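You operate a simulated robot arm through the tools that you are given. There is no shell and no other tool.

You are at the controls of a simulated two-armed robot. One attempt, no reset.

TASK
Swap the caps on cans A and B, and dose at 2 %.
Fine: socket switch off first, on again once both caps are screwed tight; stand the orange cap on the low steel bench meanwhile; yellow knob set.
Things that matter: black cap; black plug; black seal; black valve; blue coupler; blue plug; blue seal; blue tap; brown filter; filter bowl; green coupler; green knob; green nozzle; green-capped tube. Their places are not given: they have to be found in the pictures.

Only the result counts: the job must be done as asked and must still hold three seconds after the hand-in. Knocking over, shifting, dropping, spilling or breaking anything else fails it. Lids that push on must go on centred and level and be pressed home; caps that screw on are set level and turned clockwise until they are tight.

THE ROBOT
Two 6-joint arms with two-finger parallel grippers on one trunk that stands fixed in place. Base frame: the origin is at the foot of the trunk, x ahead of it, y to its left, z up. Lengths are in mm, angles in degrees, forces in N, time in s.
The left shoulder is at [-72, 177, 842], the right one opposite. With the tool pointing down near the work surface each hand reaches from about 400 to 720 mm from the base axis, measured 20 degrees to its own side. Payload 1.57 kg a hand.
The TCP of each hand is the grasp point between the finger pads, 30 mm short of the fingertips. In the tool frame z runs along the fingers and y along their closing line. Largest opening 80 mm; finger width 17, thickness 12; the body of the gripper, 40 by 82 mm, starts 80 mm behind the TCP.
Orientation is told as [roll, pitch, yaw] about the base's x, y, z axes, in that order, counted from this pose: with the fingers straight down and closing along the base's y, the tool's x points along the base's -x, its y along +y and its z along -z.

THE INTERFACE
- The arms move only by the tool move_arm. It takes "left_steps", "right_steps" or both (then of equal length, played together; a hand with none holds still); each is a list of rows, each an object (a shift or turn left out is 0, a gripper value left out holds the last) with "delta_pos": the shift along the tool's x, y, z in units of 250 mm (1.0 is 250 mm), a list of three; "delta_rot": the turn, a rotation vector about the tool's x, y, z in units of 45 degrees (1.0 is 45 degrees), a list of three. In form: [{"delta_pos": [dx, dy, dz], "delta_rot": [rx, ry, rz]}, ...]. A call has 1 to 20 rows; each row is the pose to reach, as a shift and turn from the pose commanded when the call began, along the tool's axes at that moment. "left_fingers" and "right_fingers" are, for a hand that has rows, the finger opening in m, from 0 to 0.08, set as the call begins (left out, the last holds). A call with a number of a shift or a turn outside -1 to 1 is refused whole. Rows are played at 5 a second. More than 50 mm and 8.6 degrees between two rows, or a gripper value outside its range, and nothing of the call is played. A pose out of reach is approached as far as the arm can. The call stops where the force on the tool passes 40 N (or 10 N more than at its start, if that is more) or the arm is blocked; 0.2 s more then pass. Each finger travels about 72 mm/s and halts on what it meets, pressing with about 39 N; the grip force reading is that of the motor and also rises with nothing between the fingers. The clock runs only during rows and for 0.2 s after the last one: add rows that repeat a pose to give the fingers time. The reply holds the time, the measured pose of the TCP, the force on the tool along the base axes, the opening and the grip force, in the units named above and with some noise, with the torque about the TCP (base axes, N m) and any sound that the robot's microphone picked up, and new pictures: "views" is both (left out), scene, wrist or none (wrist: the cameras of the hands that moved).
- Cameras (640 x 400 px; columns grow to the right, rows downward): "scene" is now at [27.7, -51.3, 1578.4]; the picture's right is [-0.58, -0.81, 0.00], its down [-0.51, 0.37, -0.77] and it looks along [0.63, -0.45, -0.63] (base axes); focal length 284 px, centre (320, 200). "left" rides on the left gripper at [72, 7, -122] in its tool frame; the picture's right is [-0.09, 1.00, 0.00], its down [-0.84, -0.08, -0.54] and it looks along [-0.54, -0.05, 0.84] (tool axes); focal length 238 px, centre (320, 200). "right" rides on the right gripper at [72, -7, -122] in its tool frame; the picture's right is [0.09, 1.00, 0.00], its down [-0.84, 0.08, -0.54] and it looks along [-0.54, 0.05, 0.84] (tool axes); focal length 238 px, centre (320, 200).
- slide_trunk(by): moves the trunk up (or, below 0, down) by that many mm; the arms and the scene camera ride with it, the base frame stays. It gives what a move gives, with no picture.
- pan_tilt(pan, tilt): turns the head with the scene camera to pan (to the left, within 143 degrees either way) and tilt (down, from -29 to 69), counted from straight ahead of the robot (the tilt from the chest, where the trunk bows). It gives what a move gives, and a new picture of the scene camera.
- probe_pixels(camera, pixels): for up to 12 pixels [column, row] of the newest picture of that camera ("zoom" is the newest enlarged one), the place [x, y, z] in the base frame of the surface seen there, good to about 3 mm. The clock stands still meanwhile.
- inspect(camera, box): a new picture of the part [left, top, right, bottom] of that camera's present view, enlarged. The clock stands still meanwhile.
- sign_off(): hands the job in; it is judged then, once.

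Open the grippers and draw the arms clear of the work before you hand the job in, unless the task says otherwise.

The tools are called after "Request:" by a JSON object that holds its "fn" and its "kwargs". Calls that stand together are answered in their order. move_arm: Moves the arms, as the interface text tells. Its arguments: {"type":"object","properties":{"left_steps":{"type":"array"},"left_fingers":{"type":"number"},"right_steps":{"type":"array"},"right_fingers":{"type":"number"},"views":{"type":"string","enum":["both","scene","wrist","none"]}},"required":[]} The other tools are called the same way: slide_trunk (by) moves the trunk up or down; pan_tilt (pan, tilt) turns the head that bears the scene camera; probe_pixels (camera, pixels) gives the place of the surface under pixels of a picture; inspect (camera, box) takes an enlarged picture of a part of a camera's view; sign_off () hands the job in.

At the start:

```text
time_s: 0.0
left_tcp_pos: [286.6, -21.5, 1351.5]
left_tool_rot: [0.0, 0.1, 0.1]
left_force: [-0.6, 0.4, -0.4]
left_ft_torque: [-0.03, -0.03, -0.04]
left_width: 80.3
left_gripper_force: 0.0
right_tcp_pos: [297.0, -416.5, 1325.5]
right_tool_rot: [0.0, -0.1, -0.1]
right_force: [0.7, -0.3, 0.1]
right_ft_torque: [0.01, 0.04, -0.04]
right_width: 80.1
right_gripper_force: 0.0
trunk travel left (down, up): [-284.0, 44.0]
head pan, tilt (commanded): [-35.7, 39.3]
```

scene: 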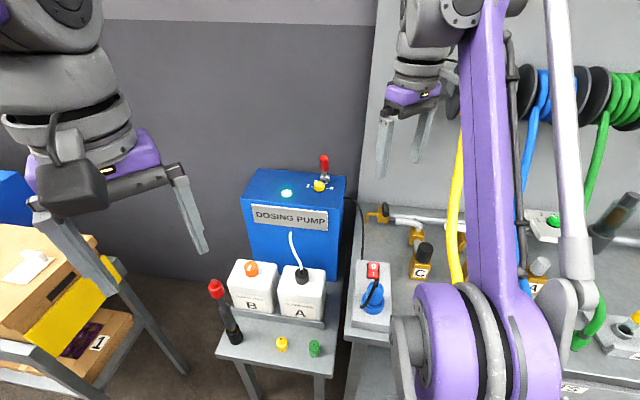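
right: 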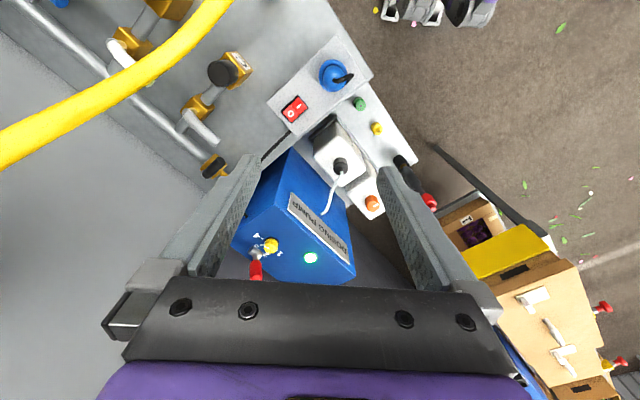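
left: 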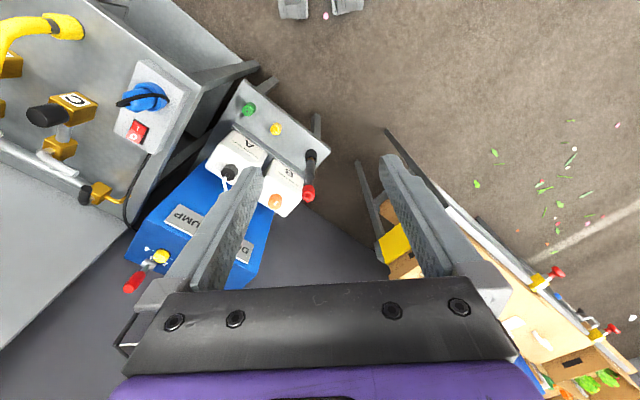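

The scene picture shows the dosing pump (blue, around 290,230) with cans B (orange cap, 251,268) and A (black cap with the hose, 302,275) on a low steel bench, and the socket box with switch at (373,270). I'll take enlarged looks first.

Request:
{"fn": "inspect", "kwargs": {"camera": "scene", "box": [200, 220, 360, 380]}}

Request:
{"fn": "inspect", "kwargs": {"camera": "scene", "box": [230, 140, 390, 240]}}

Request:
{"fn": "inspect", "kwargs": {"camera": "scene", "box": [340, 190, 460, 340]}}

Request:
{"fn": "inspect", "kwargs": {"camera": "right", "box": [220, 50, 460, 290]}}

```text
2.50 times, centred on (280, 300) of scene
```

zoom: 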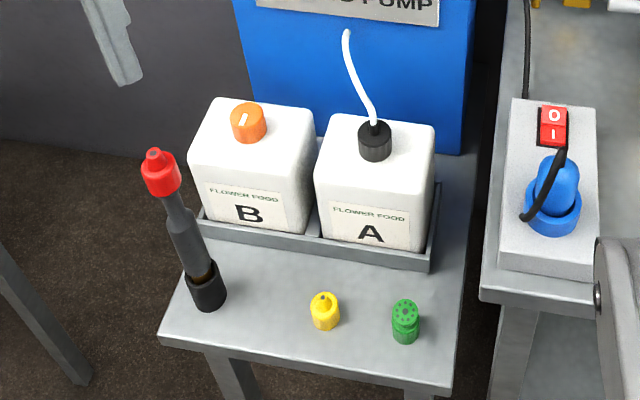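

```text
4.00 times, centred on (310, 190) of scene
```

zoom: 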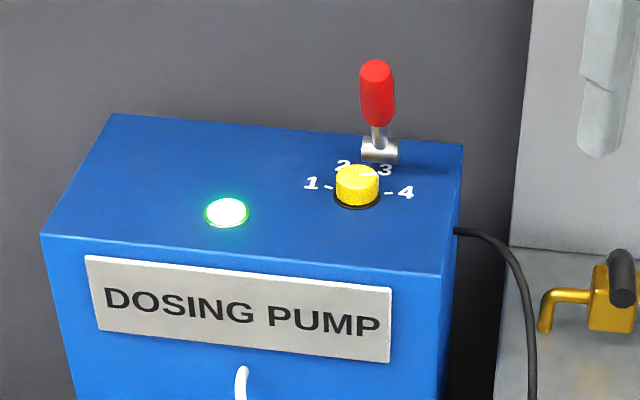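

```text
2.67 times, centred on (400, 265) of scene
```

zoom: 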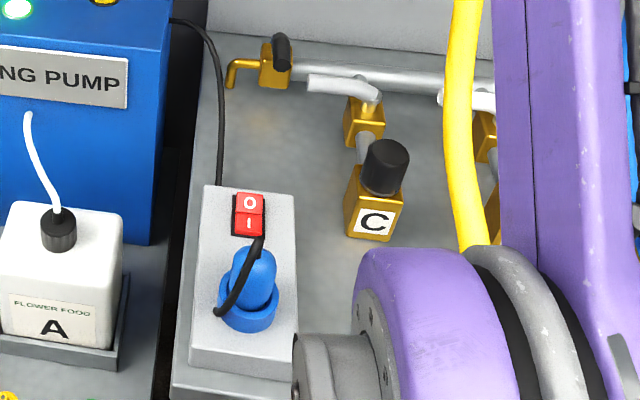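

```text
1.67 times, centred on (340, 170) of right
```

zoom: 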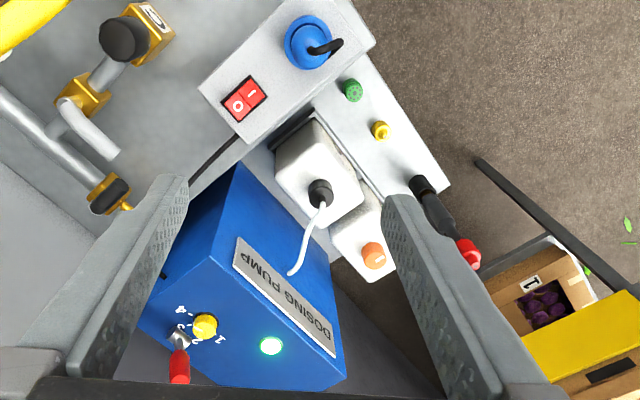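

The knob has a pointer mark between 2 and 3 or at 3, and the rocker shows O on top and I at the bottom. I'll probe positions of the main items.

Request:
{"fn": "probe_pixels", "kwargs": {"camera": "scene", "pixels": [[251, 268], [251, 264], [302, 275], [295, 245], [319, 187], [287, 193], [373, 268], [373, 274], [282, 344], [314, 348], [325, 165], [237, 335]]}}

Request:
{"fn": "probe_pixels", "kwargs": {"camera": "right", "pixels": [[371, 203], [340, 165], [271, 245], [291, 111], [298, 105], [360, 103], [377, 128], [350, 195], [330, 130], [400, 150], [310, 258], [256, 270]]}}

```text
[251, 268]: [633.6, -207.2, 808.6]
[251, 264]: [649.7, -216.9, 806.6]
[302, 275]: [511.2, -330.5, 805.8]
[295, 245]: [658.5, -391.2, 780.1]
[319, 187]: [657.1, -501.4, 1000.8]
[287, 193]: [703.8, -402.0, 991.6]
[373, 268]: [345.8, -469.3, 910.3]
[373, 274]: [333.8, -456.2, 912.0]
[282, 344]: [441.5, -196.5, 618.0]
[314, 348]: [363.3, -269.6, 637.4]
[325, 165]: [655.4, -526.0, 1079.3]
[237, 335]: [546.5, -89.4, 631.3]
```

```text
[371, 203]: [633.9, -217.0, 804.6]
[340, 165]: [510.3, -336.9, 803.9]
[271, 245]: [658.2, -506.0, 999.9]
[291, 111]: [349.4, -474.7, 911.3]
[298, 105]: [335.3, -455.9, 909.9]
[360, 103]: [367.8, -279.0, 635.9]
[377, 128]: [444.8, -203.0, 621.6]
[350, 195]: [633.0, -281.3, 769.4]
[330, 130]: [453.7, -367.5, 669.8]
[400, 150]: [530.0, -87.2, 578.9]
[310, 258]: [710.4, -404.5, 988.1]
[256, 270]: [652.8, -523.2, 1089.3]
```

Now I'll map the bench, tray, cans, and cap dimensions more finely with a zoom on the cans.

Request:
{"fn": "inspect", "kwargs": {"camera": "scene", "box": [210, 270, 340, 400]}}

Request:
{"fn": "probe_pixels", "kwargs": {"camera": "zoom", "pixels": [[30, 400], [300, 400], [570, 400], [330, 300], [430, 330], [200, 330], [570, 250], [590, 480], [60, 420], [400, 400], [250, 270], [480, 290]]}}

```text
3.08 times, centred on (275, 335) of scene
```

zoom: 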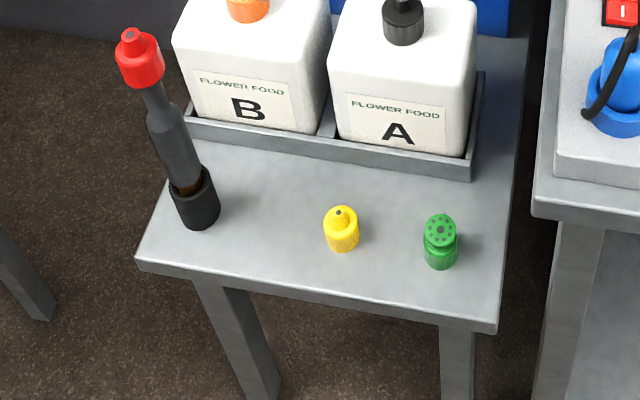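

```text
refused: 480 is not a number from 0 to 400
```

The enlarged picture is 640x400 and shows the bench free area in the middle around (270,200). I'll probe points in it.

Request:
{"fn": "probe_pixels", "kwargs": {"camera": "zoom", "pixels": [[140, 255], [492, 318], [505, 180], [185, 150], [270, 200], [380, 190], [340, 213], [440, 222], [195, 215], [465, 165], [195, 120], [510, 60]]}}

Request:
{"fn": "inspect", "kwargs": {"camera": "right", "box": [290, 80, 450, 230]}}

```text
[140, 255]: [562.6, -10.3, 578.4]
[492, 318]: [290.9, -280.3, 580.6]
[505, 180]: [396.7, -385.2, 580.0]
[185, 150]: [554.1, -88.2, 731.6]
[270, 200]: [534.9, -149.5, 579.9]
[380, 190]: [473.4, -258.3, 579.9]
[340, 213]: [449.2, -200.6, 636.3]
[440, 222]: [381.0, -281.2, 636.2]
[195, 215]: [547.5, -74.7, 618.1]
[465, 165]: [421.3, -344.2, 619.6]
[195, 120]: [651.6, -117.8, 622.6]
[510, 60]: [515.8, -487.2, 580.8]
```

```text
2.67 times, centred on (370, 155) of right
```

zoom: 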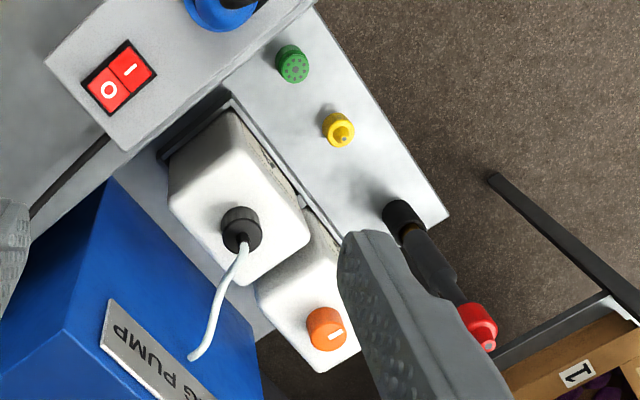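

The bench top is z≈580 with the free spot near (521,-164). Next I probe the pump face, can tops, cap edges and the socket box.

Request:
{"fn": "probe_pixels", "kwargs": {"camera": "right", "pixels": [[255, 180], [288, 150], [352, 280], [350, 225], [322, 213], [330, 180], [345, 150], [315, 145], [385, 205], [360, 215], [365, 185], [312, 225]]}}

Request:
{"fn": "probe_pixels", "kwargs": {"camera": "scene", "pixels": [[245, 198], [342, 180], [258, 171], [335, 228], [262, 228], [292, 235], [240, 262], [270, 275], [285, 268], [318, 270], [290, 290], [231, 290]]}}

```text
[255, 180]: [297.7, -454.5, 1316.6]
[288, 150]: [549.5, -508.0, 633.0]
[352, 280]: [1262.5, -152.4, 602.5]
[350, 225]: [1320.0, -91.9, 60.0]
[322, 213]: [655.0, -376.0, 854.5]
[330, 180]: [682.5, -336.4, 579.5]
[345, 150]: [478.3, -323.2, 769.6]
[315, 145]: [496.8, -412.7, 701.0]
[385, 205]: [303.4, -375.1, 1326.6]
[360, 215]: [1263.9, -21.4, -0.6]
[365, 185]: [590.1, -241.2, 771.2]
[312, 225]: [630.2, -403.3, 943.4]
```

```text
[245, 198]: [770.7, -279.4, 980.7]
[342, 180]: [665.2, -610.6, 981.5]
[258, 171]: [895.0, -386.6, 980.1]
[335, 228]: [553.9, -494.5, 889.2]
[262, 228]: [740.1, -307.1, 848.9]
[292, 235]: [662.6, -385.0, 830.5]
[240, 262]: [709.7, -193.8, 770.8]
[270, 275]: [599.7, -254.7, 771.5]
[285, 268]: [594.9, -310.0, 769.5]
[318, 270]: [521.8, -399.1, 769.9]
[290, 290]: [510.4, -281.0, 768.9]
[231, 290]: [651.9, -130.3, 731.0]
```

The pump's front face lies ~140 mm behind the cap axes. Now I look closely at the knob, lever, rocker, plug.

Request:
{"fn": "inspect", "kwargs": {"camera": "right", "box": [230, 220, 310, 290]}}

Request:
{"fn": "probe_pixels", "kwargs": {"camera": "zoom", "pixels": [[340, 200], [300, 190], [380, 200], [340, 160], [340, 240], [200, 290], [210, 330], [200, 390], [240, 130], [420, 190], [320, 215], [350, 185]]}}

Request:
{"fn": "inspect", "kwargs": {"camera": "scene", "box": [295, 150, 345, 200]}}

```text
5.71 times, centred on (270, 255) of right
```

zoom: 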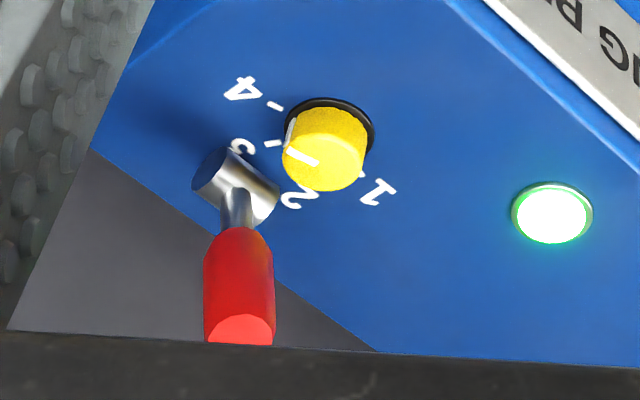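

```text
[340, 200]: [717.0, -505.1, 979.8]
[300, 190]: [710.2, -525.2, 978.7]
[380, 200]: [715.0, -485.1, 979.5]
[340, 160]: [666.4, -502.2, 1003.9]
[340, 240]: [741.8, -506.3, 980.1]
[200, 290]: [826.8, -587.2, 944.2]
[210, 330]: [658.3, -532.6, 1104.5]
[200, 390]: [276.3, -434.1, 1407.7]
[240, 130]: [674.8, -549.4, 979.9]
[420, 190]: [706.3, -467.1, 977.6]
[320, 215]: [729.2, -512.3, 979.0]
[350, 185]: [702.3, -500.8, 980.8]
```

```text
8.00 times, centred on (320, 175) of scene
```

zoom: 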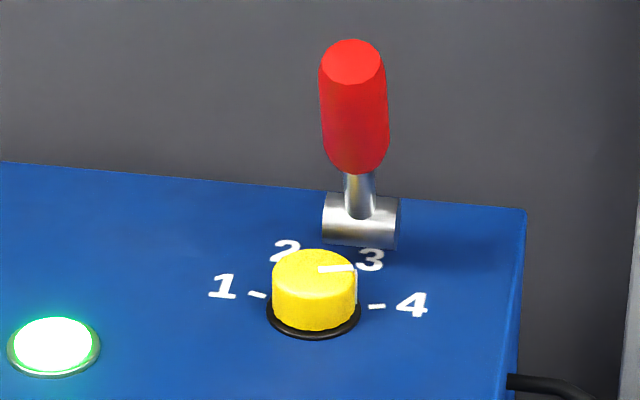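

The newest zoom is the scene one with the knob at (315,290); I probe numerals, ticks, pointer ends and the lever from it.

Request:
{"fn": "probe_pixels", "kwargs": {"camera": "zoom", "pixels": [[222, 287], [257, 295], [286, 250], [369, 260], [411, 305], [377, 306], [322, 269], [353, 268], [290, 265], [355, 60], [360, 240], [315, 272]]}}

Request:
{"fn": "inspect", "kwargs": {"camera": "right", "box": [250, 30, 390, 140]}}

Request:
{"fn": "probe_pixels", "kwargs": {"camera": "right", "pixels": [[271, 247], [265, 248], [278, 243], [257, 260], [258, 233], [264, 237], [296, 216]]}}

```text
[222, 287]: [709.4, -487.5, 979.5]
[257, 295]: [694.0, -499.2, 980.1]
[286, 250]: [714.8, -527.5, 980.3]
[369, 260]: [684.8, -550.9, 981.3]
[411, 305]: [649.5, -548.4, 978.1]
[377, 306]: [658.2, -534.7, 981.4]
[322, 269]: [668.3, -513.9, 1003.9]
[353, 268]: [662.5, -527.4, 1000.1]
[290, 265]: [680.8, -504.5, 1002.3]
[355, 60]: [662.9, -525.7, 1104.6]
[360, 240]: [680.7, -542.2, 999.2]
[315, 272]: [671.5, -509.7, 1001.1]
```

```text
3.64 times, centred on (320, 85) of right
```

zoom: 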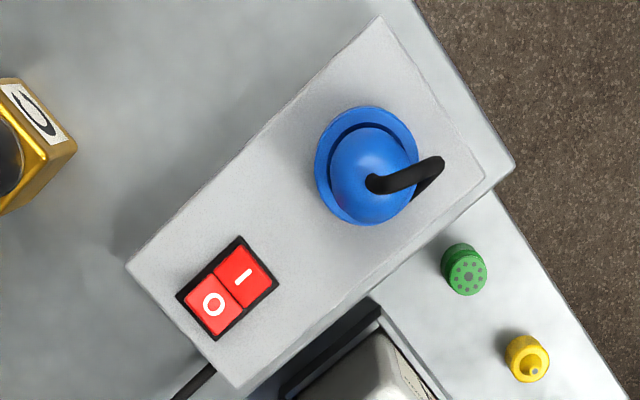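

```text
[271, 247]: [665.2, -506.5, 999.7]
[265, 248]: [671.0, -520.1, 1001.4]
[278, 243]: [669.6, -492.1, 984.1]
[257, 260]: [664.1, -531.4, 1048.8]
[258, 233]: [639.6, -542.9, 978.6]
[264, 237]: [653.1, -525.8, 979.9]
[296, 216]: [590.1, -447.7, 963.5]
```

The numerals sit at about +30°, −20°, −70°, −120° around the knob centre (671,-509), and the pointer looks to be at 4, so it must turn ~100° counter-clockwise to 2 later. First the socket switch: I bring the right hand, fingers closed, toward a point above the "O" half of the rocker (~(350,-475,911)), with the tool yawed −45°.

Request:
{"fn": "move_arm", "kwargs": {"right_steps": [{"delta_pos": [-0.031, -0.035, 0.129], "delta_rot": [0, 0, 0.143]}, {"delta_pos": [-0.063, -0.07, 0.257], "delta_rot": [0, 0, 0.286]}, {"delta_pos": [-0.094, -0.105, 0.386], "delta_rot": [0, 0, 0.429]}, {"delta_pos": [-0.126, -0.139, 0.514], "delta_rot": [0, 0, 0.571]}, {"delta_pos": [-0.157, -0.174, 0.643], "delta_rot": [0, 0, 0.714]}, {"delta_pos": [-0.189, -0.209, 0.771], "delta_rot": [0, 0, 0.857]}, {"delta_pos": [-0.22, -0.244, 0.9], "delta_rot": [0, 0, 1.0]}], "right_fingers": 0.0}}

```text
time_s: 1.6
left_tcp_pos: [285.4, -21.1, 1352.4]
left_tool_rot: [0.1, 0.0, 0.0]
left_force: [-0.2, -0.5, 0.1]
left_ft_torque: [0.02, -0.01, 0.03]
left_width: 80.1
left_gripper_force: 0.0
right_tcp_pos: [351.3, -475.8, 1100.4]
right_tool_rot: [0.0, 0.0, -45.1]
right_force: [0.0, -0.3, 0.4]
right_ft_torque: [0.01, 0.0, -0.05]
right_width: 0.0
right_gripper_force: 21.5
trunk travel left (down, up): [-284.0, 44.0]
head pan, tilt (commanded): [-35.7, 39.3]
```

scene: 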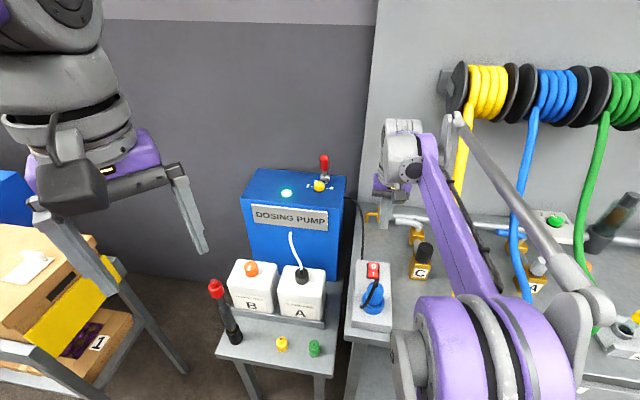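
right: 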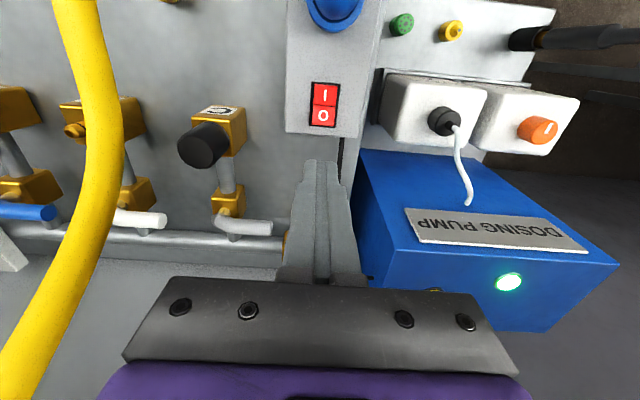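

The rocker now shows at (322,105) of the right camera, O nearest the fingers. I probe it and the plug precisely.

Request:
{"fn": "probe_pixels", "kwargs": {"camera": "right", "pixels": [[322, 116], [322, 95], [322, 105], [312, 84], [336, 84], [335, 124], [311, 124], [335, 20], [335, 5], [375, 170], [449, 122], [465, 190]]}}

Request:
{"fn": "inspect", "kwargs": {"camera": "right", "box": [280, 60, 370, 150]}}

```text
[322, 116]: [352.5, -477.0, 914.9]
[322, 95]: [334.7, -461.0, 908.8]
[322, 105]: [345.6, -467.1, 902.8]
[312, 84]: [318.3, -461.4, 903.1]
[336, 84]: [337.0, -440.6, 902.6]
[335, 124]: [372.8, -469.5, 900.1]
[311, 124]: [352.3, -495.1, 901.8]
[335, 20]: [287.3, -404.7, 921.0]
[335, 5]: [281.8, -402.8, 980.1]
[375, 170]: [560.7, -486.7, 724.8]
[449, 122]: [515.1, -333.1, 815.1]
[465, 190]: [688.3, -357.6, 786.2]
```

```text
4.44 times, centred on (325, 105) of right
```

zoom: 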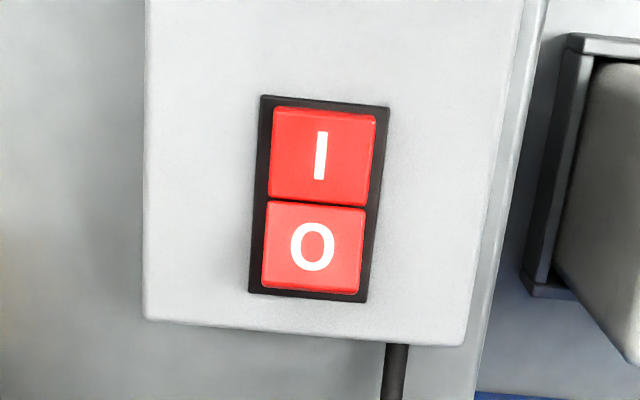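

O side sits higher (914.9) than I (908.8), so the socket is on. I descend over the O half and press in small steps to tip height ~908.

Request:
{"fn": "move_arm", "kwargs": {"right_steps": [{"delta_pos": [-0.016, 0, 0.15], "delta_rot": [0, 0, 0]}, {"delta_pos": [-0.016, 0, 0.3]}, {"delta_pos": [-0.016, 0, 0.45]}, {"delta_pos": [-0.016, 0, 0.55]}, {"delta_pos": [-0.016, 0, 0.6]}, {"delta_pos": [-0.016, 0, 0.612]}, {"delta_pos": [-0.016, 0, 0.624]}, {"delta_pos": [-0.016, 0, 0.636]}, {"delta_pos": [-0.016, 0, 0.648]}]}}

```text
time_s: 3.6
left_tcp_pos: [284.5, -20.2, 1351.9]
left_tool_rot: [0.0, 0.0, -0.1]
left_force: [-0.7, 0.1, -0.2]
left_ft_torque: [-0.03, 0.0, 0.01]
left_width: 80.1
left_gripper_force: 0.0
right_tcp_pos: [355.5, -478.8, 939.1]
right_tool_rot: [0.1, -0.1, -45.0]
right_force: [-0.9, -1.9, 13.7]
right_ft_torque: [0.01, 0.09, 0.11]
right_width: 0.2
right_gripper_force: 20.5
trunk travel left (down, up): [-284.0, 44.0]
head pan, tilt (commanded): [-35.7, 39.3]
```

scene: 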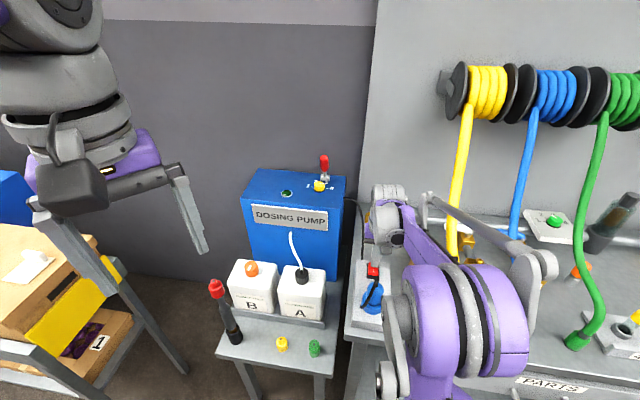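
right: 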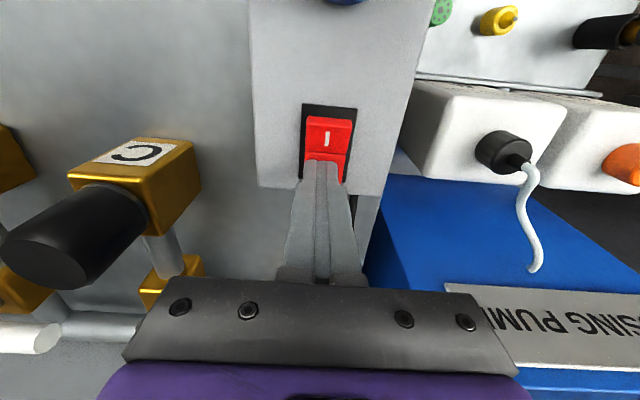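

The pump's LED at (287,193) has gone dark with 13.7 N on the tip, so the rocker has tipped to O. I lift straight back up and verify.

Request:
{"fn": "move_arm", "kwargs": {"right_steps": [{"delta_pos": [0, 0, -0.1]}, {"delta_pos": [0, 0, -0.28]}, {"delta_pos": [0, 0, -0.46]}, {"delta_pos": [0, 0, -0.64]}]}}

Request:
{"fn": "inspect", "kwargs": {"camera": "right", "box": [280, 60, 370, 150]}}

Request:
{"fn": "inspect", "kwargs": {"camera": "scene", "box": [230, 150, 350, 240]}}

Request:
{"fn": "probe_pixels", "kwargs": {"camera": "right", "pixels": [[322, 116], [322, 95]]}}

```text
time_s: 4.6
left_tcp_pos: [285.8, -19.5, 1351.2]
left_tool_rot: [0.1, 0.0, 0.1]
left_force: [-0.4, 0.1, 0.3]
left_ft_torque: [0.0, 0.0, 0.02]
left_width: 79.7
left_gripper_force: 0.0
right_tcp_pos: [354.6, -476.9, 1100.2]
right_tool_rot: [0.0, 0.0, -44.9]
right_force: [-0.1, -0.9, 0.2]
right_ft_torque: [-0.03, 0.02, -0.01]
right_width: 0.1
right_gripper_force: 21.3
trunk travel left (down, up): [-284.0, 44.0]
head pan, tilt (commanded): [-35.7, 39.3]
```

scene: 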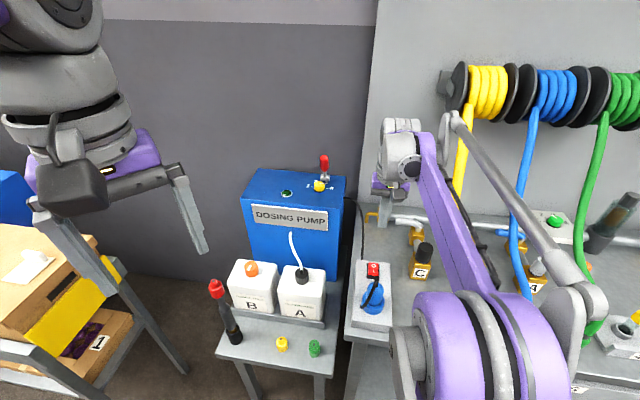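
right: 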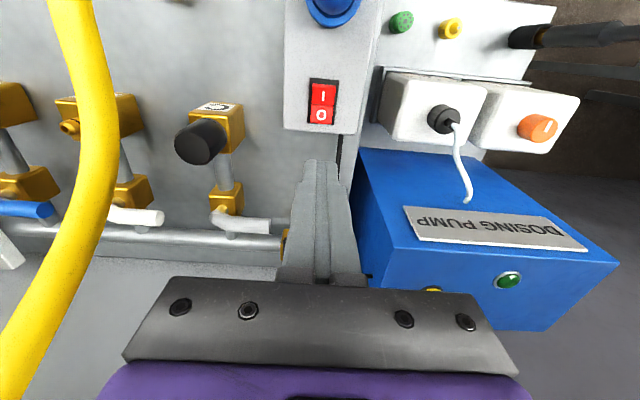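

```text
4.44 times, centred on (325, 105) of right
```

zoom: 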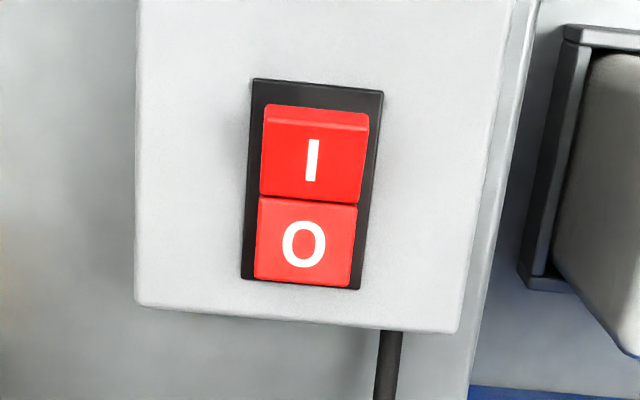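

```text
4.44 times, centred on (290, 195) of scene
```

zoom: 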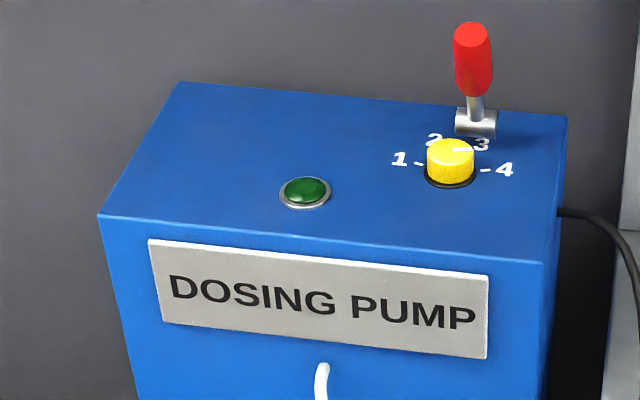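

```text
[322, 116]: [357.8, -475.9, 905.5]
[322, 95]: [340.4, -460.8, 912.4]
```

The switch is off (LED dark, O side down). Next I carry the right hand along the line of cans toward can B at ~z 1000, well in front of the pump, opening the fingers.

Request:
{"fn": "move_arm", "kwargs": {"right_steps": [{"delta_pos": [-0.01, 0.16, 0.06]}, {"delta_pos": [-0.02, 0.33, 0.12]}, {"delta_pos": [-0.02, 0.5, 0.18]}, {"delta_pos": [-0.03, 0.67, 0.25]}, {"delta_pos": [-0.03, 0.84, 0.32]}, {"delta_pos": [-0.04, 0.99, 0.36]}], "right_fingers": 0.08}}

```text
time_s: 6.0
left_tcp_pos: [287.0, -21.3, 1351.3]
left_tool_rot: [0.0, 0.0, -0.1]
left_force: [1.0, -0.2, 0.9]
left_ft_torque: [-0.01, -0.03, 0.01]
left_width: 80.0
left_gripper_force: 0.1
right_tcp_pos: [538.8, -309.3, 1007.6]
right_tool_rot: [0.0, 0.0, -45.0]
right_force: [-0.5, 0.0, -0.7]
right_ft_torque: [0.01, 0.02, 0.0]
right_width: 79.6
right_gripper_force: 0.0
trunk travel left (down, up): [-284.0, 44.0]
head pan, tilt (commanded): [-35.7, 39.3]
```

scene: 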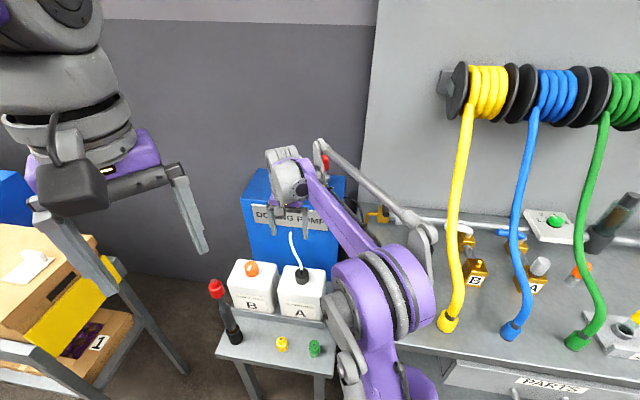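
right: 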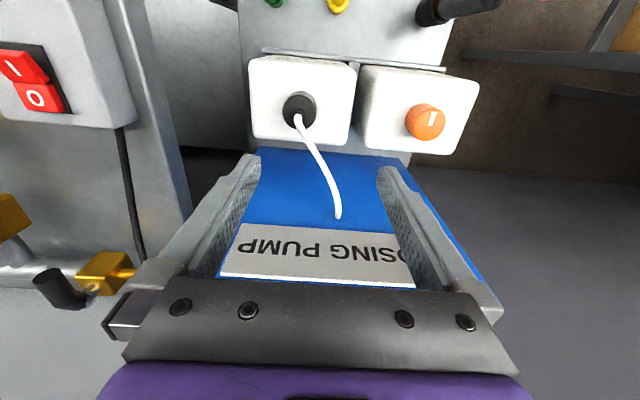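

The hand now hovers at (539,-309,1008); the caps are at (425,122) orange and (300,109) black in the right camera. I zoom and probe their edges.

Request:
{"fn": "inspect", "kwargs": {"camera": "right", "box": [240, 60, 480, 210]}}

Request:
{"fn": "probe_pixels", "kwargs": {"camera": "right", "pixels": [[426, 124], [408, 122], [444, 124], [426, 138], [426, 106], [420, 120], [299, 115], [285, 112], [315, 112], [298, 123], [337, 215], [310, 145]]}}

```text
2.67 times, centred on (360, 135) of right
```

zoom: 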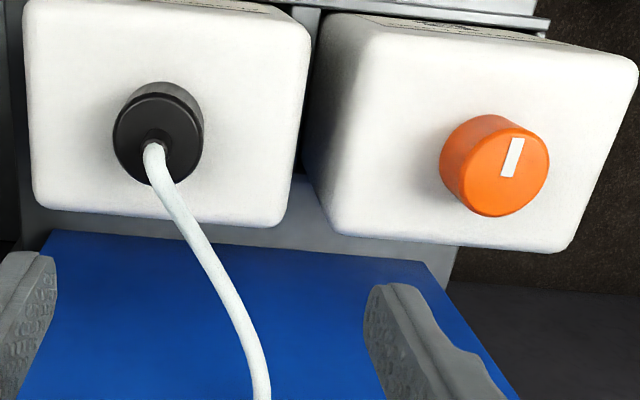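

```text
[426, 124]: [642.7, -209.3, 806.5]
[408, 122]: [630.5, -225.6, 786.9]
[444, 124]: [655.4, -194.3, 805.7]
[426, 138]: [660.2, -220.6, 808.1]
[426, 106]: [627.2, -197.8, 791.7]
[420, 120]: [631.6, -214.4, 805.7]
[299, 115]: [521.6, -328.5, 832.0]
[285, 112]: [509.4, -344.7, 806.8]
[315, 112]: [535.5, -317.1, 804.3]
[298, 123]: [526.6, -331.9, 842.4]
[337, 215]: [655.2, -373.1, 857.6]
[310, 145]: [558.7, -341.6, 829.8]
```

Computed cap centres: orange (644.5,-207.5) and black (521,-331), both ~45 mm wide, tops at z≈806. I move above the orange cap at z≈870 while turning to yaw −90 so as to start an unscrewing stroke.

Request:
{"fn": "move_arm", "kwargs": {"right_steps": [{"delta_pos": [-0.002, 0.084, 0.03], "delta_rot": [0, 0, 0.143]}, {"delta_pos": [-0.003, 0.168, 0.09], "delta_rot": [0, 0, 0.286]}, {"delta_pos": [-0.005, 0.252, 0.17], "delta_rot": [0, 0, 0.429]}, {"delta_pos": [-0.006, 0.336, 0.26], "delta_rot": [0, 0, 0.571]}, {"delta_pos": [-0.008, 0.42, 0.36], "delta_rot": [0, 0, 0.714]}, {"delta_pos": [-0.01, 0.504, 0.46], "delta_rot": [0, 0, 0.857]}, {"delta_pos": [-0.011, 0.587, 0.55], "delta_rot": [0, 0, 1.0]}]}}

```text
time_s: 7.6
left_tcp_pos: [287.8, -20.0, 1350.8]
left_tool_rot: [0.0, 0.1, 0.0]
left_force: [0.8, -0.5, 0.5]
left_ft_torque: [-0.03, -0.01, 0.0]
left_width: 80.0
left_gripper_force: 0.1
right_tcp_pos: [645.3, -207.9, 871.8]
right_tool_rot: [0.0, 0.0, -90.1]
right_force: [-0.3, 0.4, -0.4]
right_ft_torque: [-0.02, 0.01, 0.02]
right_width: 79.9
right_gripper_force: 0.1
trunk travel left (down, up): [-284.0, 44.0]
head pan, tilt (commanded): [-35.7, 39.3]
```

scene: 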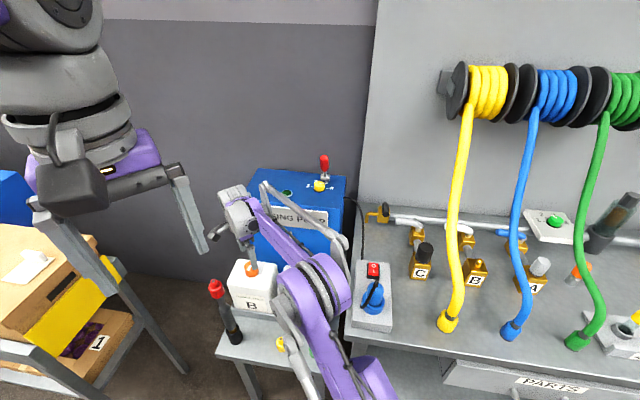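
right: 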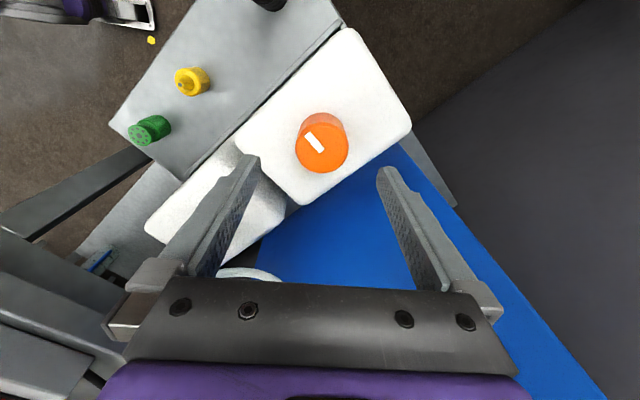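

The hand is over the orange cap (321,147 in the wrist view). The elbow appears in front of can A in the scene, so I probe the elbow/forearm heights to verify clearance.

Request:
{"fn": "probe_pixels", "kwargs": {"camera": "scene", "pixels": [[320, 285], [300, 290], [290, 310], [310, 340], [285, 240], [330, 225], [265, 215], [296, 330], [340, 350], [245, 215], [300, 268], [325, 370]]}}

Request:
{"fn": "inspect", "kwargs": {"camera": "scene", "box": [200, 170, 360, 380]}}

Request:
{"fn": "probe_pixels", "kwargs": {"camera": "right", "pixels": [[322, 147], [296, 147], [348, 147], [322, 172], [322, 122], [240, 270], [315, 140], [340, 120]]}}

```text
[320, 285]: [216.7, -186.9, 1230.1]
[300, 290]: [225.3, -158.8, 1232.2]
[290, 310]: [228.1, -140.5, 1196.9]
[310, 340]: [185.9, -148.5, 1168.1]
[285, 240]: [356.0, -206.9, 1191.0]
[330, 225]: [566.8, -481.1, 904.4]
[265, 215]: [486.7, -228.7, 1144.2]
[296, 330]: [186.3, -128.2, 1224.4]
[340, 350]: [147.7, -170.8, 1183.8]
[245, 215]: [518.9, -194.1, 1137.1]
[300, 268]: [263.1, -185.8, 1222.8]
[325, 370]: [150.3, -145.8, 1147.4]
```

```text
1.90 times, centred on (280, 275) of scene
```

zoom: 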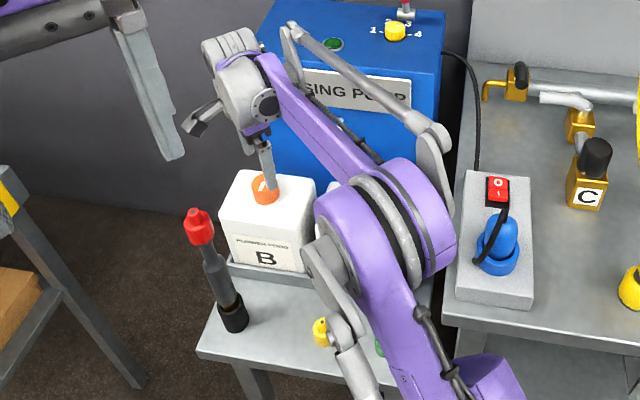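

```text
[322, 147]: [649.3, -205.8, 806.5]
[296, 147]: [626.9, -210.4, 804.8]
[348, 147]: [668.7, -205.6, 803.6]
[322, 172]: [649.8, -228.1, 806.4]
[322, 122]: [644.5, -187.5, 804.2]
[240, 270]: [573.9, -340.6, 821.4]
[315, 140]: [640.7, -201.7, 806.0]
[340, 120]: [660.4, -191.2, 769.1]
```

The elbow is safely high (z≈1230), and the wrist picture gives the orange cap centre ≈(646.5,-207). I lower straight down to TCP z≈804.5 around the cap, fingers still open.

Request:
{"fn": "move_arm", "kwargs": {"right_steps": [{"delta_pos": [0, 0.004, 0.1]}, {"delta_pos": [0, 0.004, 0.18]}, {"delta_pos": [0, 0.004, 0.23]}, {"delta_pos": [0, 0.004, 0.268]}], "right_fingers": 0.08}}

```text
time_s: 8.6
left_tcp_pos: [286.8, -20.9, 1350.6]
left_tool_rot: [0.0, 0.0, -0.1]
left_force: [-0.8, 1.0, 0.1]
left_ft_torque: [0.03, 0.03, -0.02]
left_width: 80.0
left_gripper_force: 0.1
right_tcp_pos: [643.8, -209.3, 803.8]
right_tool_rot: [0.0, 0.0, -89.9]
right_force: [-0.7, -0.1, 0.1]
right_ft_torque: [0.02, 0.01, 0.01]
right_width: 80.4
right_gripper_force: 0.0
trunk travel left (down, up): [-284.0, 44.0]
head pan, tilt (commanded): [-35.7, 39.3]
```

scene: 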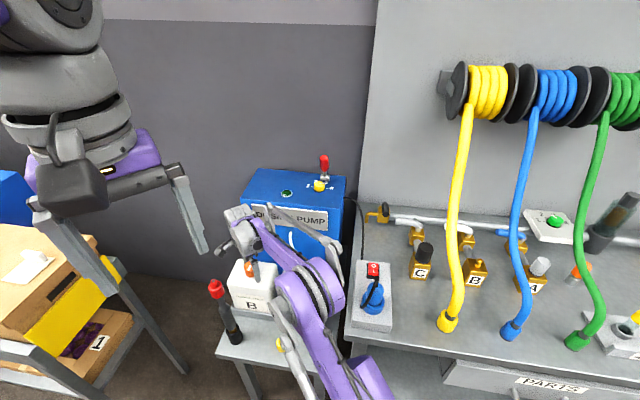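
right: 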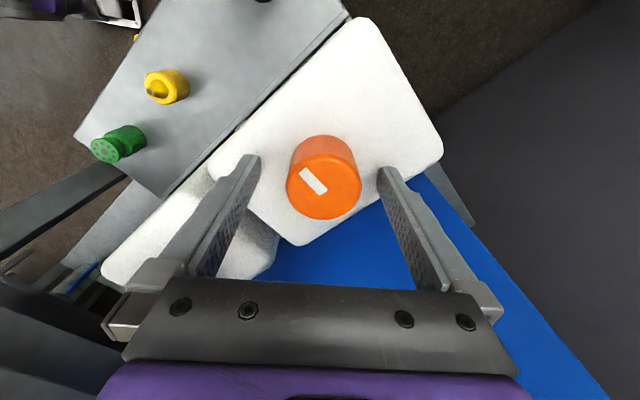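

Let me zoom on the wrist view to check centring of the cap between the fingers (TCP should project to about (321,192)).

Request:
{"fn": "inspect", "kwargs": {"camera": "right", "box": [240, 110, 400, 250]}}

Request:
{"fn": "probe_pixels", "kwargs": {"camera": "right", "pixels": [[324, 218], [324, 155], [288, 184], [360, 184], [324, 184], [340, 170], [325, 137], [250, 158], [385, 170]]}}

```text
2.86 times, centred on (320, 180) of right
```

zoom: 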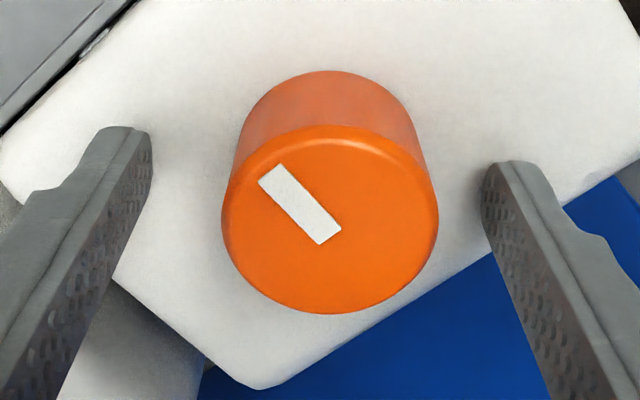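

```text
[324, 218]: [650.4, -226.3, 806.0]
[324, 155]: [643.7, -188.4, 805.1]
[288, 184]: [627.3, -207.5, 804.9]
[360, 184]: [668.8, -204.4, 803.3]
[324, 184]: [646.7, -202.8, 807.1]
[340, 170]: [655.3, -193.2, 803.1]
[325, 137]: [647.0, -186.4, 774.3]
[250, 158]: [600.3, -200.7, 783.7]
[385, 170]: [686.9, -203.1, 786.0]
```

The cap axis is ~2 mm to the right and ~3 mm ahead of the TCP, so I shift tool x +3 mm, y +2 mm and then close on the cap.

Request:
{"fn": "move_arm", "kwargs": {"right_steps": [{"delta_pos": [0.012, 0.008, 0]}, {"delta_pos": [0.012, 0.008, 0]}], "right_fingers": 0.08, "views": "wrist"}}

Request:
{"fn": "inspect", "kwargs": {"camera": "right", "box": [240, 110, 400, 250]}}

```text
time_s: 9.2
left_tcp_pos: [285.7, -22.1, 1351.6]
left_tool_rot: [-0.1, 0.0, 0.0]
left_force: [0.2, 0.1, 0.4]
left_ft_torque: [-0.01, 0.01, 0.0]
left_width: 80.1
left_gripper_force: 0.0
right_tcp_pos: [647.1, -207.0, 804.5]
right_tool_rot: [0.0, -0.1, -90.0]
right_force: [-0.9, 0.1, -0.4]
right_ft_torque: [0.01, 0.0, 0.0]
right_width: 79.9
right_gripper_force: 0.1
trunk travel left (down, up): [-284.0, 44.0]
head pan, tilt (commanded): [-35.7, 39.3]
```

right: 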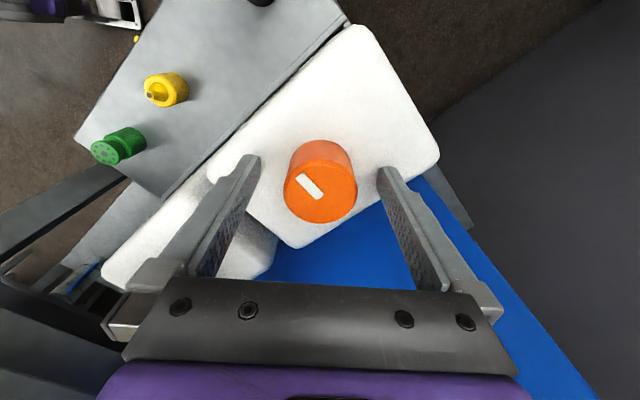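

```text
2.86 times, centred on (320, 180) of right
```

zoom: 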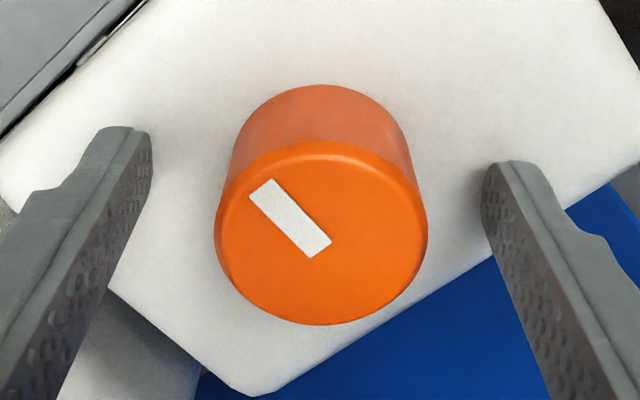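

Centred now (cap top at (320,191)). I close on the orange cap.

Request:
{"fn": "move_arm", "kwargs": {"right_steps": [{"delta_pos": [0, 0, 0]}, {"delta_pos": [0, 0, 0]}, {"delta_pos": [0, 0, 0]}, {"delta_pos": [0, 0, 0]}], "right_fingers": 0.0, "views": "wrist"}}

```text
time_s: 10.2
left_tcp_pos: [286.0, -21.1, 1351.2]
left_tool_rot: [0.0, 0.0, 0.0]
left_force: [-0.3, 0.6, 0.1]
left_ft_torque: [-0.01, -0.02, -0.03]
left_width: 80.1
left_gripper_force: 0.1
right_tcp_pos: [647.2, -207.1, 803.7]
right_tool_rot: [0.0, -0.1, -90.1]
right_force: [3.5, 0.1, -1.4]
right_ft_torque: [-0.02, -0.09, 0.07]
right_width: 44.3
right_gripper_force: 38.3
trunk travel left (down, up): [-284.0, 44.0]
head pan, tilt (commanded): [-35.7, 39.3]
```

right: 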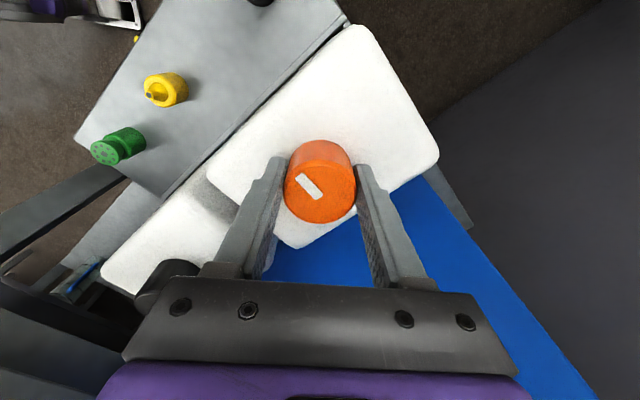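

Gripped at 44.3 mm. I unscrew counter-clockwise by 45° and watch torque and vertical force.

Request:
{"fn": "move_arm", "kwargs": {"right_steps": [{"delta_rot": [0, 0, -0.17]}, {"delta_rot": [0, 0, -0.34]}, {"delta_rot": [0, 0, -0.51]}, {"delta_rot": [0, 0, -0.68]}, {"delta_rot": [0, 0, -0.85]}, {"delta_rot": [0, 0, -1.0]}], "views": "wrist"}}

```text
time_s: 11.6
left_tcp_pos: [284.9, -20.3, 1350.4]
left_tool_rot: [0.0, 0.0, 0.1]
left_force: [0.2, 0.3, 0.4]
left_ft_torque: [0.03, -0.03, 0.03]
left_width: 80.0
left_gripper_force: 0.0
right_tcp_pos: [645.2, -207.5, 804.6]
right_tool_rot: [0.1, 0.0, -44.9]
right_force: [-8.2, 1.2, 2.4]
right_ft_torque: [0.04, 0.24, -0.03]
right_width: 44.1
right_gripper_force: 38.4
trunk travel left (down, up): [-284.0, 44.0]
head pan, tilt (commanded): [-35.7, 39.3]
```

right: 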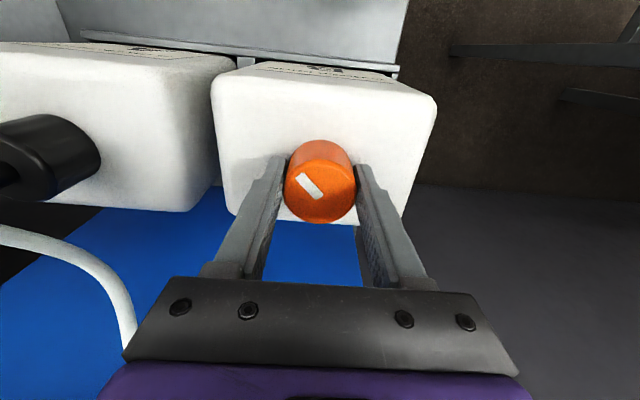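

The cap turns with the fingers (mark fixed relative to hand) with modest force. Continue another 45°, lifting a little for the thread.

Request:
{"fn": "move_arm", "kwargs": {"right_steps": [{"delta_pos": [0, 0, 0], "delta_rot": [0, 0, -0.17]}, {"delta_pos": [0, 0, 0], "delta_rot": [0, 0, -0.34]}, {"delta_pos": [0, 0, -0.001], "delta_rot": [0, 0, -0.51]}, {"delta_pos": [0, 0, -0.001], "delta_rot": [0, 0, -0.68]}, {"delta_pos": [0, 0, -0.002], "delta_rot": [0, 0, -0.85]}, {"delta_pos": [0, 0, -0.002], "delta_rot": [0, 0, -1.0]}], "views": "wrist"}}

```text
time_s: 13.0
left_tcp_pos: [284.3, -22.1, 1351.3]
left_tool_rot: [0.1, -0.1, 0.1]
left_force: [-0.2, -0.1, 0.0]
left_ft_torque: [0.02, 0.01, 0.04]
left_width: 80.1
left_gripper_force: 0.0
right_tcp_pos: [644.7, -208.0, 805.4]
right_tool_rot: [0.0, -0.1, 0.1]
right_force: [-8.5, -9.7, 5.7]
right_ft_torque: [-0.32, 0.32, -0.05]
right_width: 43.9
right_gripper_force: 38.9
trunk travel left (down, up): [-284.0, 44.0]
head pan, tilt (commanded): [-35.7, 39.3]
```

right: 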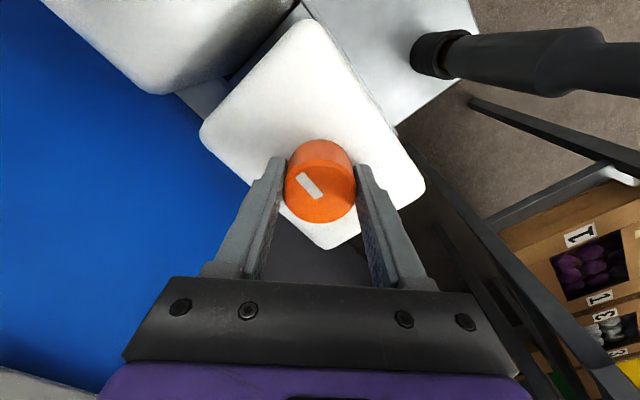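

The upward reaction is 5.7 N and lateral ~-9 N each, so I compensate by 1 mm toward (−x,−y) and lift ~1 mm while turning another 45° to yaw 45.

Request:
{"fn": "move_arm", "kwargs": {"right_steps": [{"delta_pos": [0.004, -0.004, -0.003], "delta_rot": [0, 0, -0.17]}, {"delta_pos": [0.004, -0.004, -0.004], "delta_rot": [0, 0, -0.34]}, {"delta_pos": [0.004, -0.004, -0.005], "delta_rot": [0, 0, -0.51]}, {"delta_pos": [0.004, -0.004, -0.005], "delta_rot": [0, 0, -0.68]}, {"delta_pos": [0.004, -0.004, -0.006], "delta_rot": [0, 0, -0.85]}, {"delta_pos": [0.004, -0.004, -0.006], "delta_rot": [0, 0, -1.0]}], "views": "wrist"}}

```text
time_s: 14.4
left_tcp_pos: [284.6, -23.1, 1351.3]
left_tool_rot: [0.1, 0.0, 0.0]
left_force: [-0.8, 0.4, -0.4]
left_ft_torque: [0.0, 0.01, 0.0]
left_width: 80.0
left_gripper_force: 0.1
right_tcp_pos: [643.6, -208.6, 806.3]
right_tool_rot: [0.0, -0.1, 45.1]
right_force: [-3.8, -17.5, 8.5]
right_ft_torque: [-0.65, -0.03, -0.04]
right_width: 43.8
right_gripper_force: 39.1
trunk travel left (down, up): [-284.0, 44.0]
head pan, tilt (commanded): [-35.7, 39.3]
```

right: 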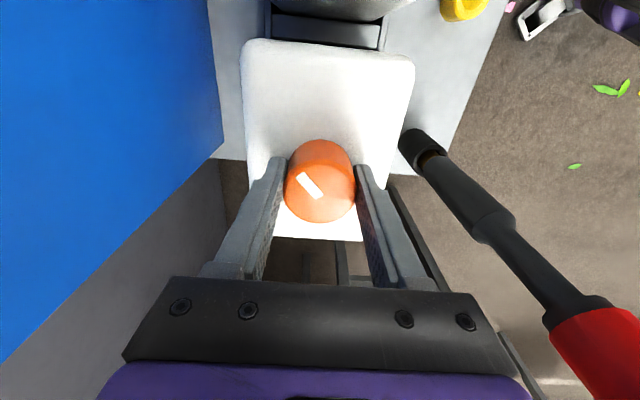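

Still ~8.5 N up and a steady sideways pull along tool +x, so I shift 1.5 mm along tool x, lift 2 mm and continue turning 45° more.

Request:
{"fn": "move_arm", "kwargs": {"right_steps": [{"delta_pos": [0.006, -0.002, -0.005], "delta_rot": [0, 0, 0]}, {"delta_pos": [0.006, -0.003, -0.006], "delta_rot": [0, 0, -0.17]}, {"delta_pos": [0.007, -0.004, -0.007], "delta_rot": [0, 0, -0.34]}, {"delta_pos": [0.007, -0.005, -0.008], "delta_rot": [0, 0, -0.51]}, {"delta_pos": [0.007, -0.006, -0.009], "delta_rot": [0, 0, -0.68]}, {"delta_pos": [0.007, -0.006, -0.01], "delta_rot": [0, 0, -0.85]}, {"delta_pos": [0.007, -0.006, -0.01], "delta_rot": [0, 0, -1.0]}], "views": "both"}}

```text
time_s: 16.0
left_tcp_pos: [286.3, -19.3, 1352.3]
left_tool_rot: [-0.1, 0.0, 0.0]
left_force: [0.2, -0.4, 0.9]
left_ft_torque: [0.02, 0.01, 0.03]
left_width: 80.1
left_gripper_force: 0.1
right_tcp_pos: [645.0, -209.5, 807.8]
right_tool_rot: [0.0, 0.0, 90.1]
right_force: [8.1, -2.1, -1.1]
right_ft_torque: [-0.13, -0.29, -0.03]
right_width: 43.9
right_gripper_force: 38.8
trunk travel left (down, up): [-284.0, 44.0]
head pan, tilt (commanded): [-35.7, 39.3]
```

scene: 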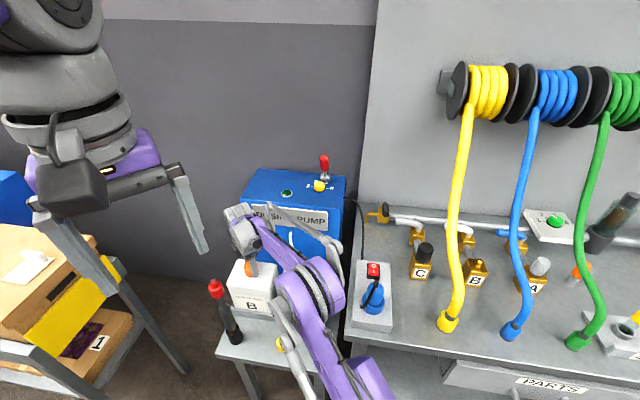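
right: 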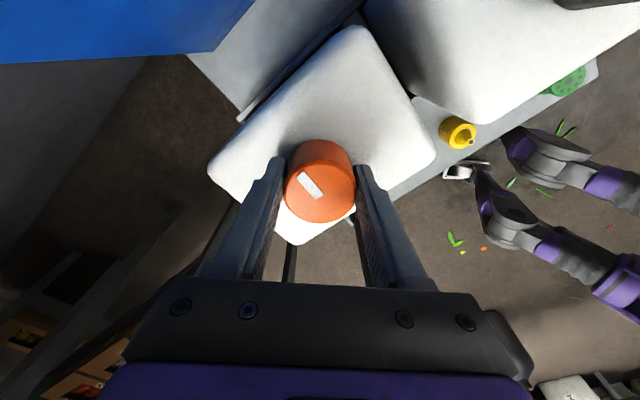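

180° done, forces small. I turn another 45° with slight lift, watching vertical force.

Request:
{"fn": "move_arm", "kwargs": {"right_steps": [{"delta_pos": [0, 0.002, -0.001], "delta_rot": [0, 0, -0.17]}, {"delta_pos": [0, 0.002, -0.002], "delta_rot": [0, 0, -0.34]}, {"delta_pos": [0, 0.003, -0.003], "delta_rot": [0, 0, -0.51]}, {"delta_pos": [0, 0.003, -0.004], "delta_rot": [0, 0, -0.68]}, {"delta_pos": [0, 0.003, -0.005], "delta_rot": [0, 0, -0.85]}, {"delta_pos": [0, 0.003, -0.005], "delta_rot": [0, 0, -1.0]}], "views": "wrist"}}

```text
time_s: 17.4
left_tcp_pos: [287.8, -19.7, 1350.9]
left_tool_rot: [0.0, 0.1, 0.0]
left_force: [-0.2, 0.5, -0.3]
left_ft_torque: [-0.01, -0.04, -0.01]
left_width: 80.1
left_gripper_force: 0.0
right_tcp_pos: [645.3, -209.3, 809.8]
right_tool_rot: [0.0, 0.1, 135.1]
right_force: [14.3, 3.2, 1.0]
right_ft_torque: [0.14, -0.68, -0.02]
right_width: 43.0
right_gripper_force: 40.0
trunk travel left (down, up): [-284.0, 44.0]
head pan, tilt (commanded): [-35.7, 39.3]
```

right: 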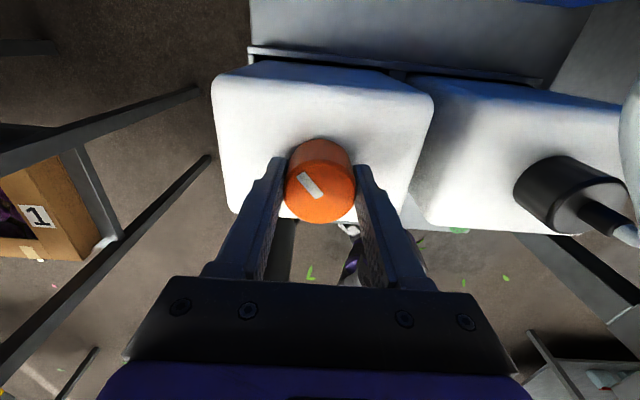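

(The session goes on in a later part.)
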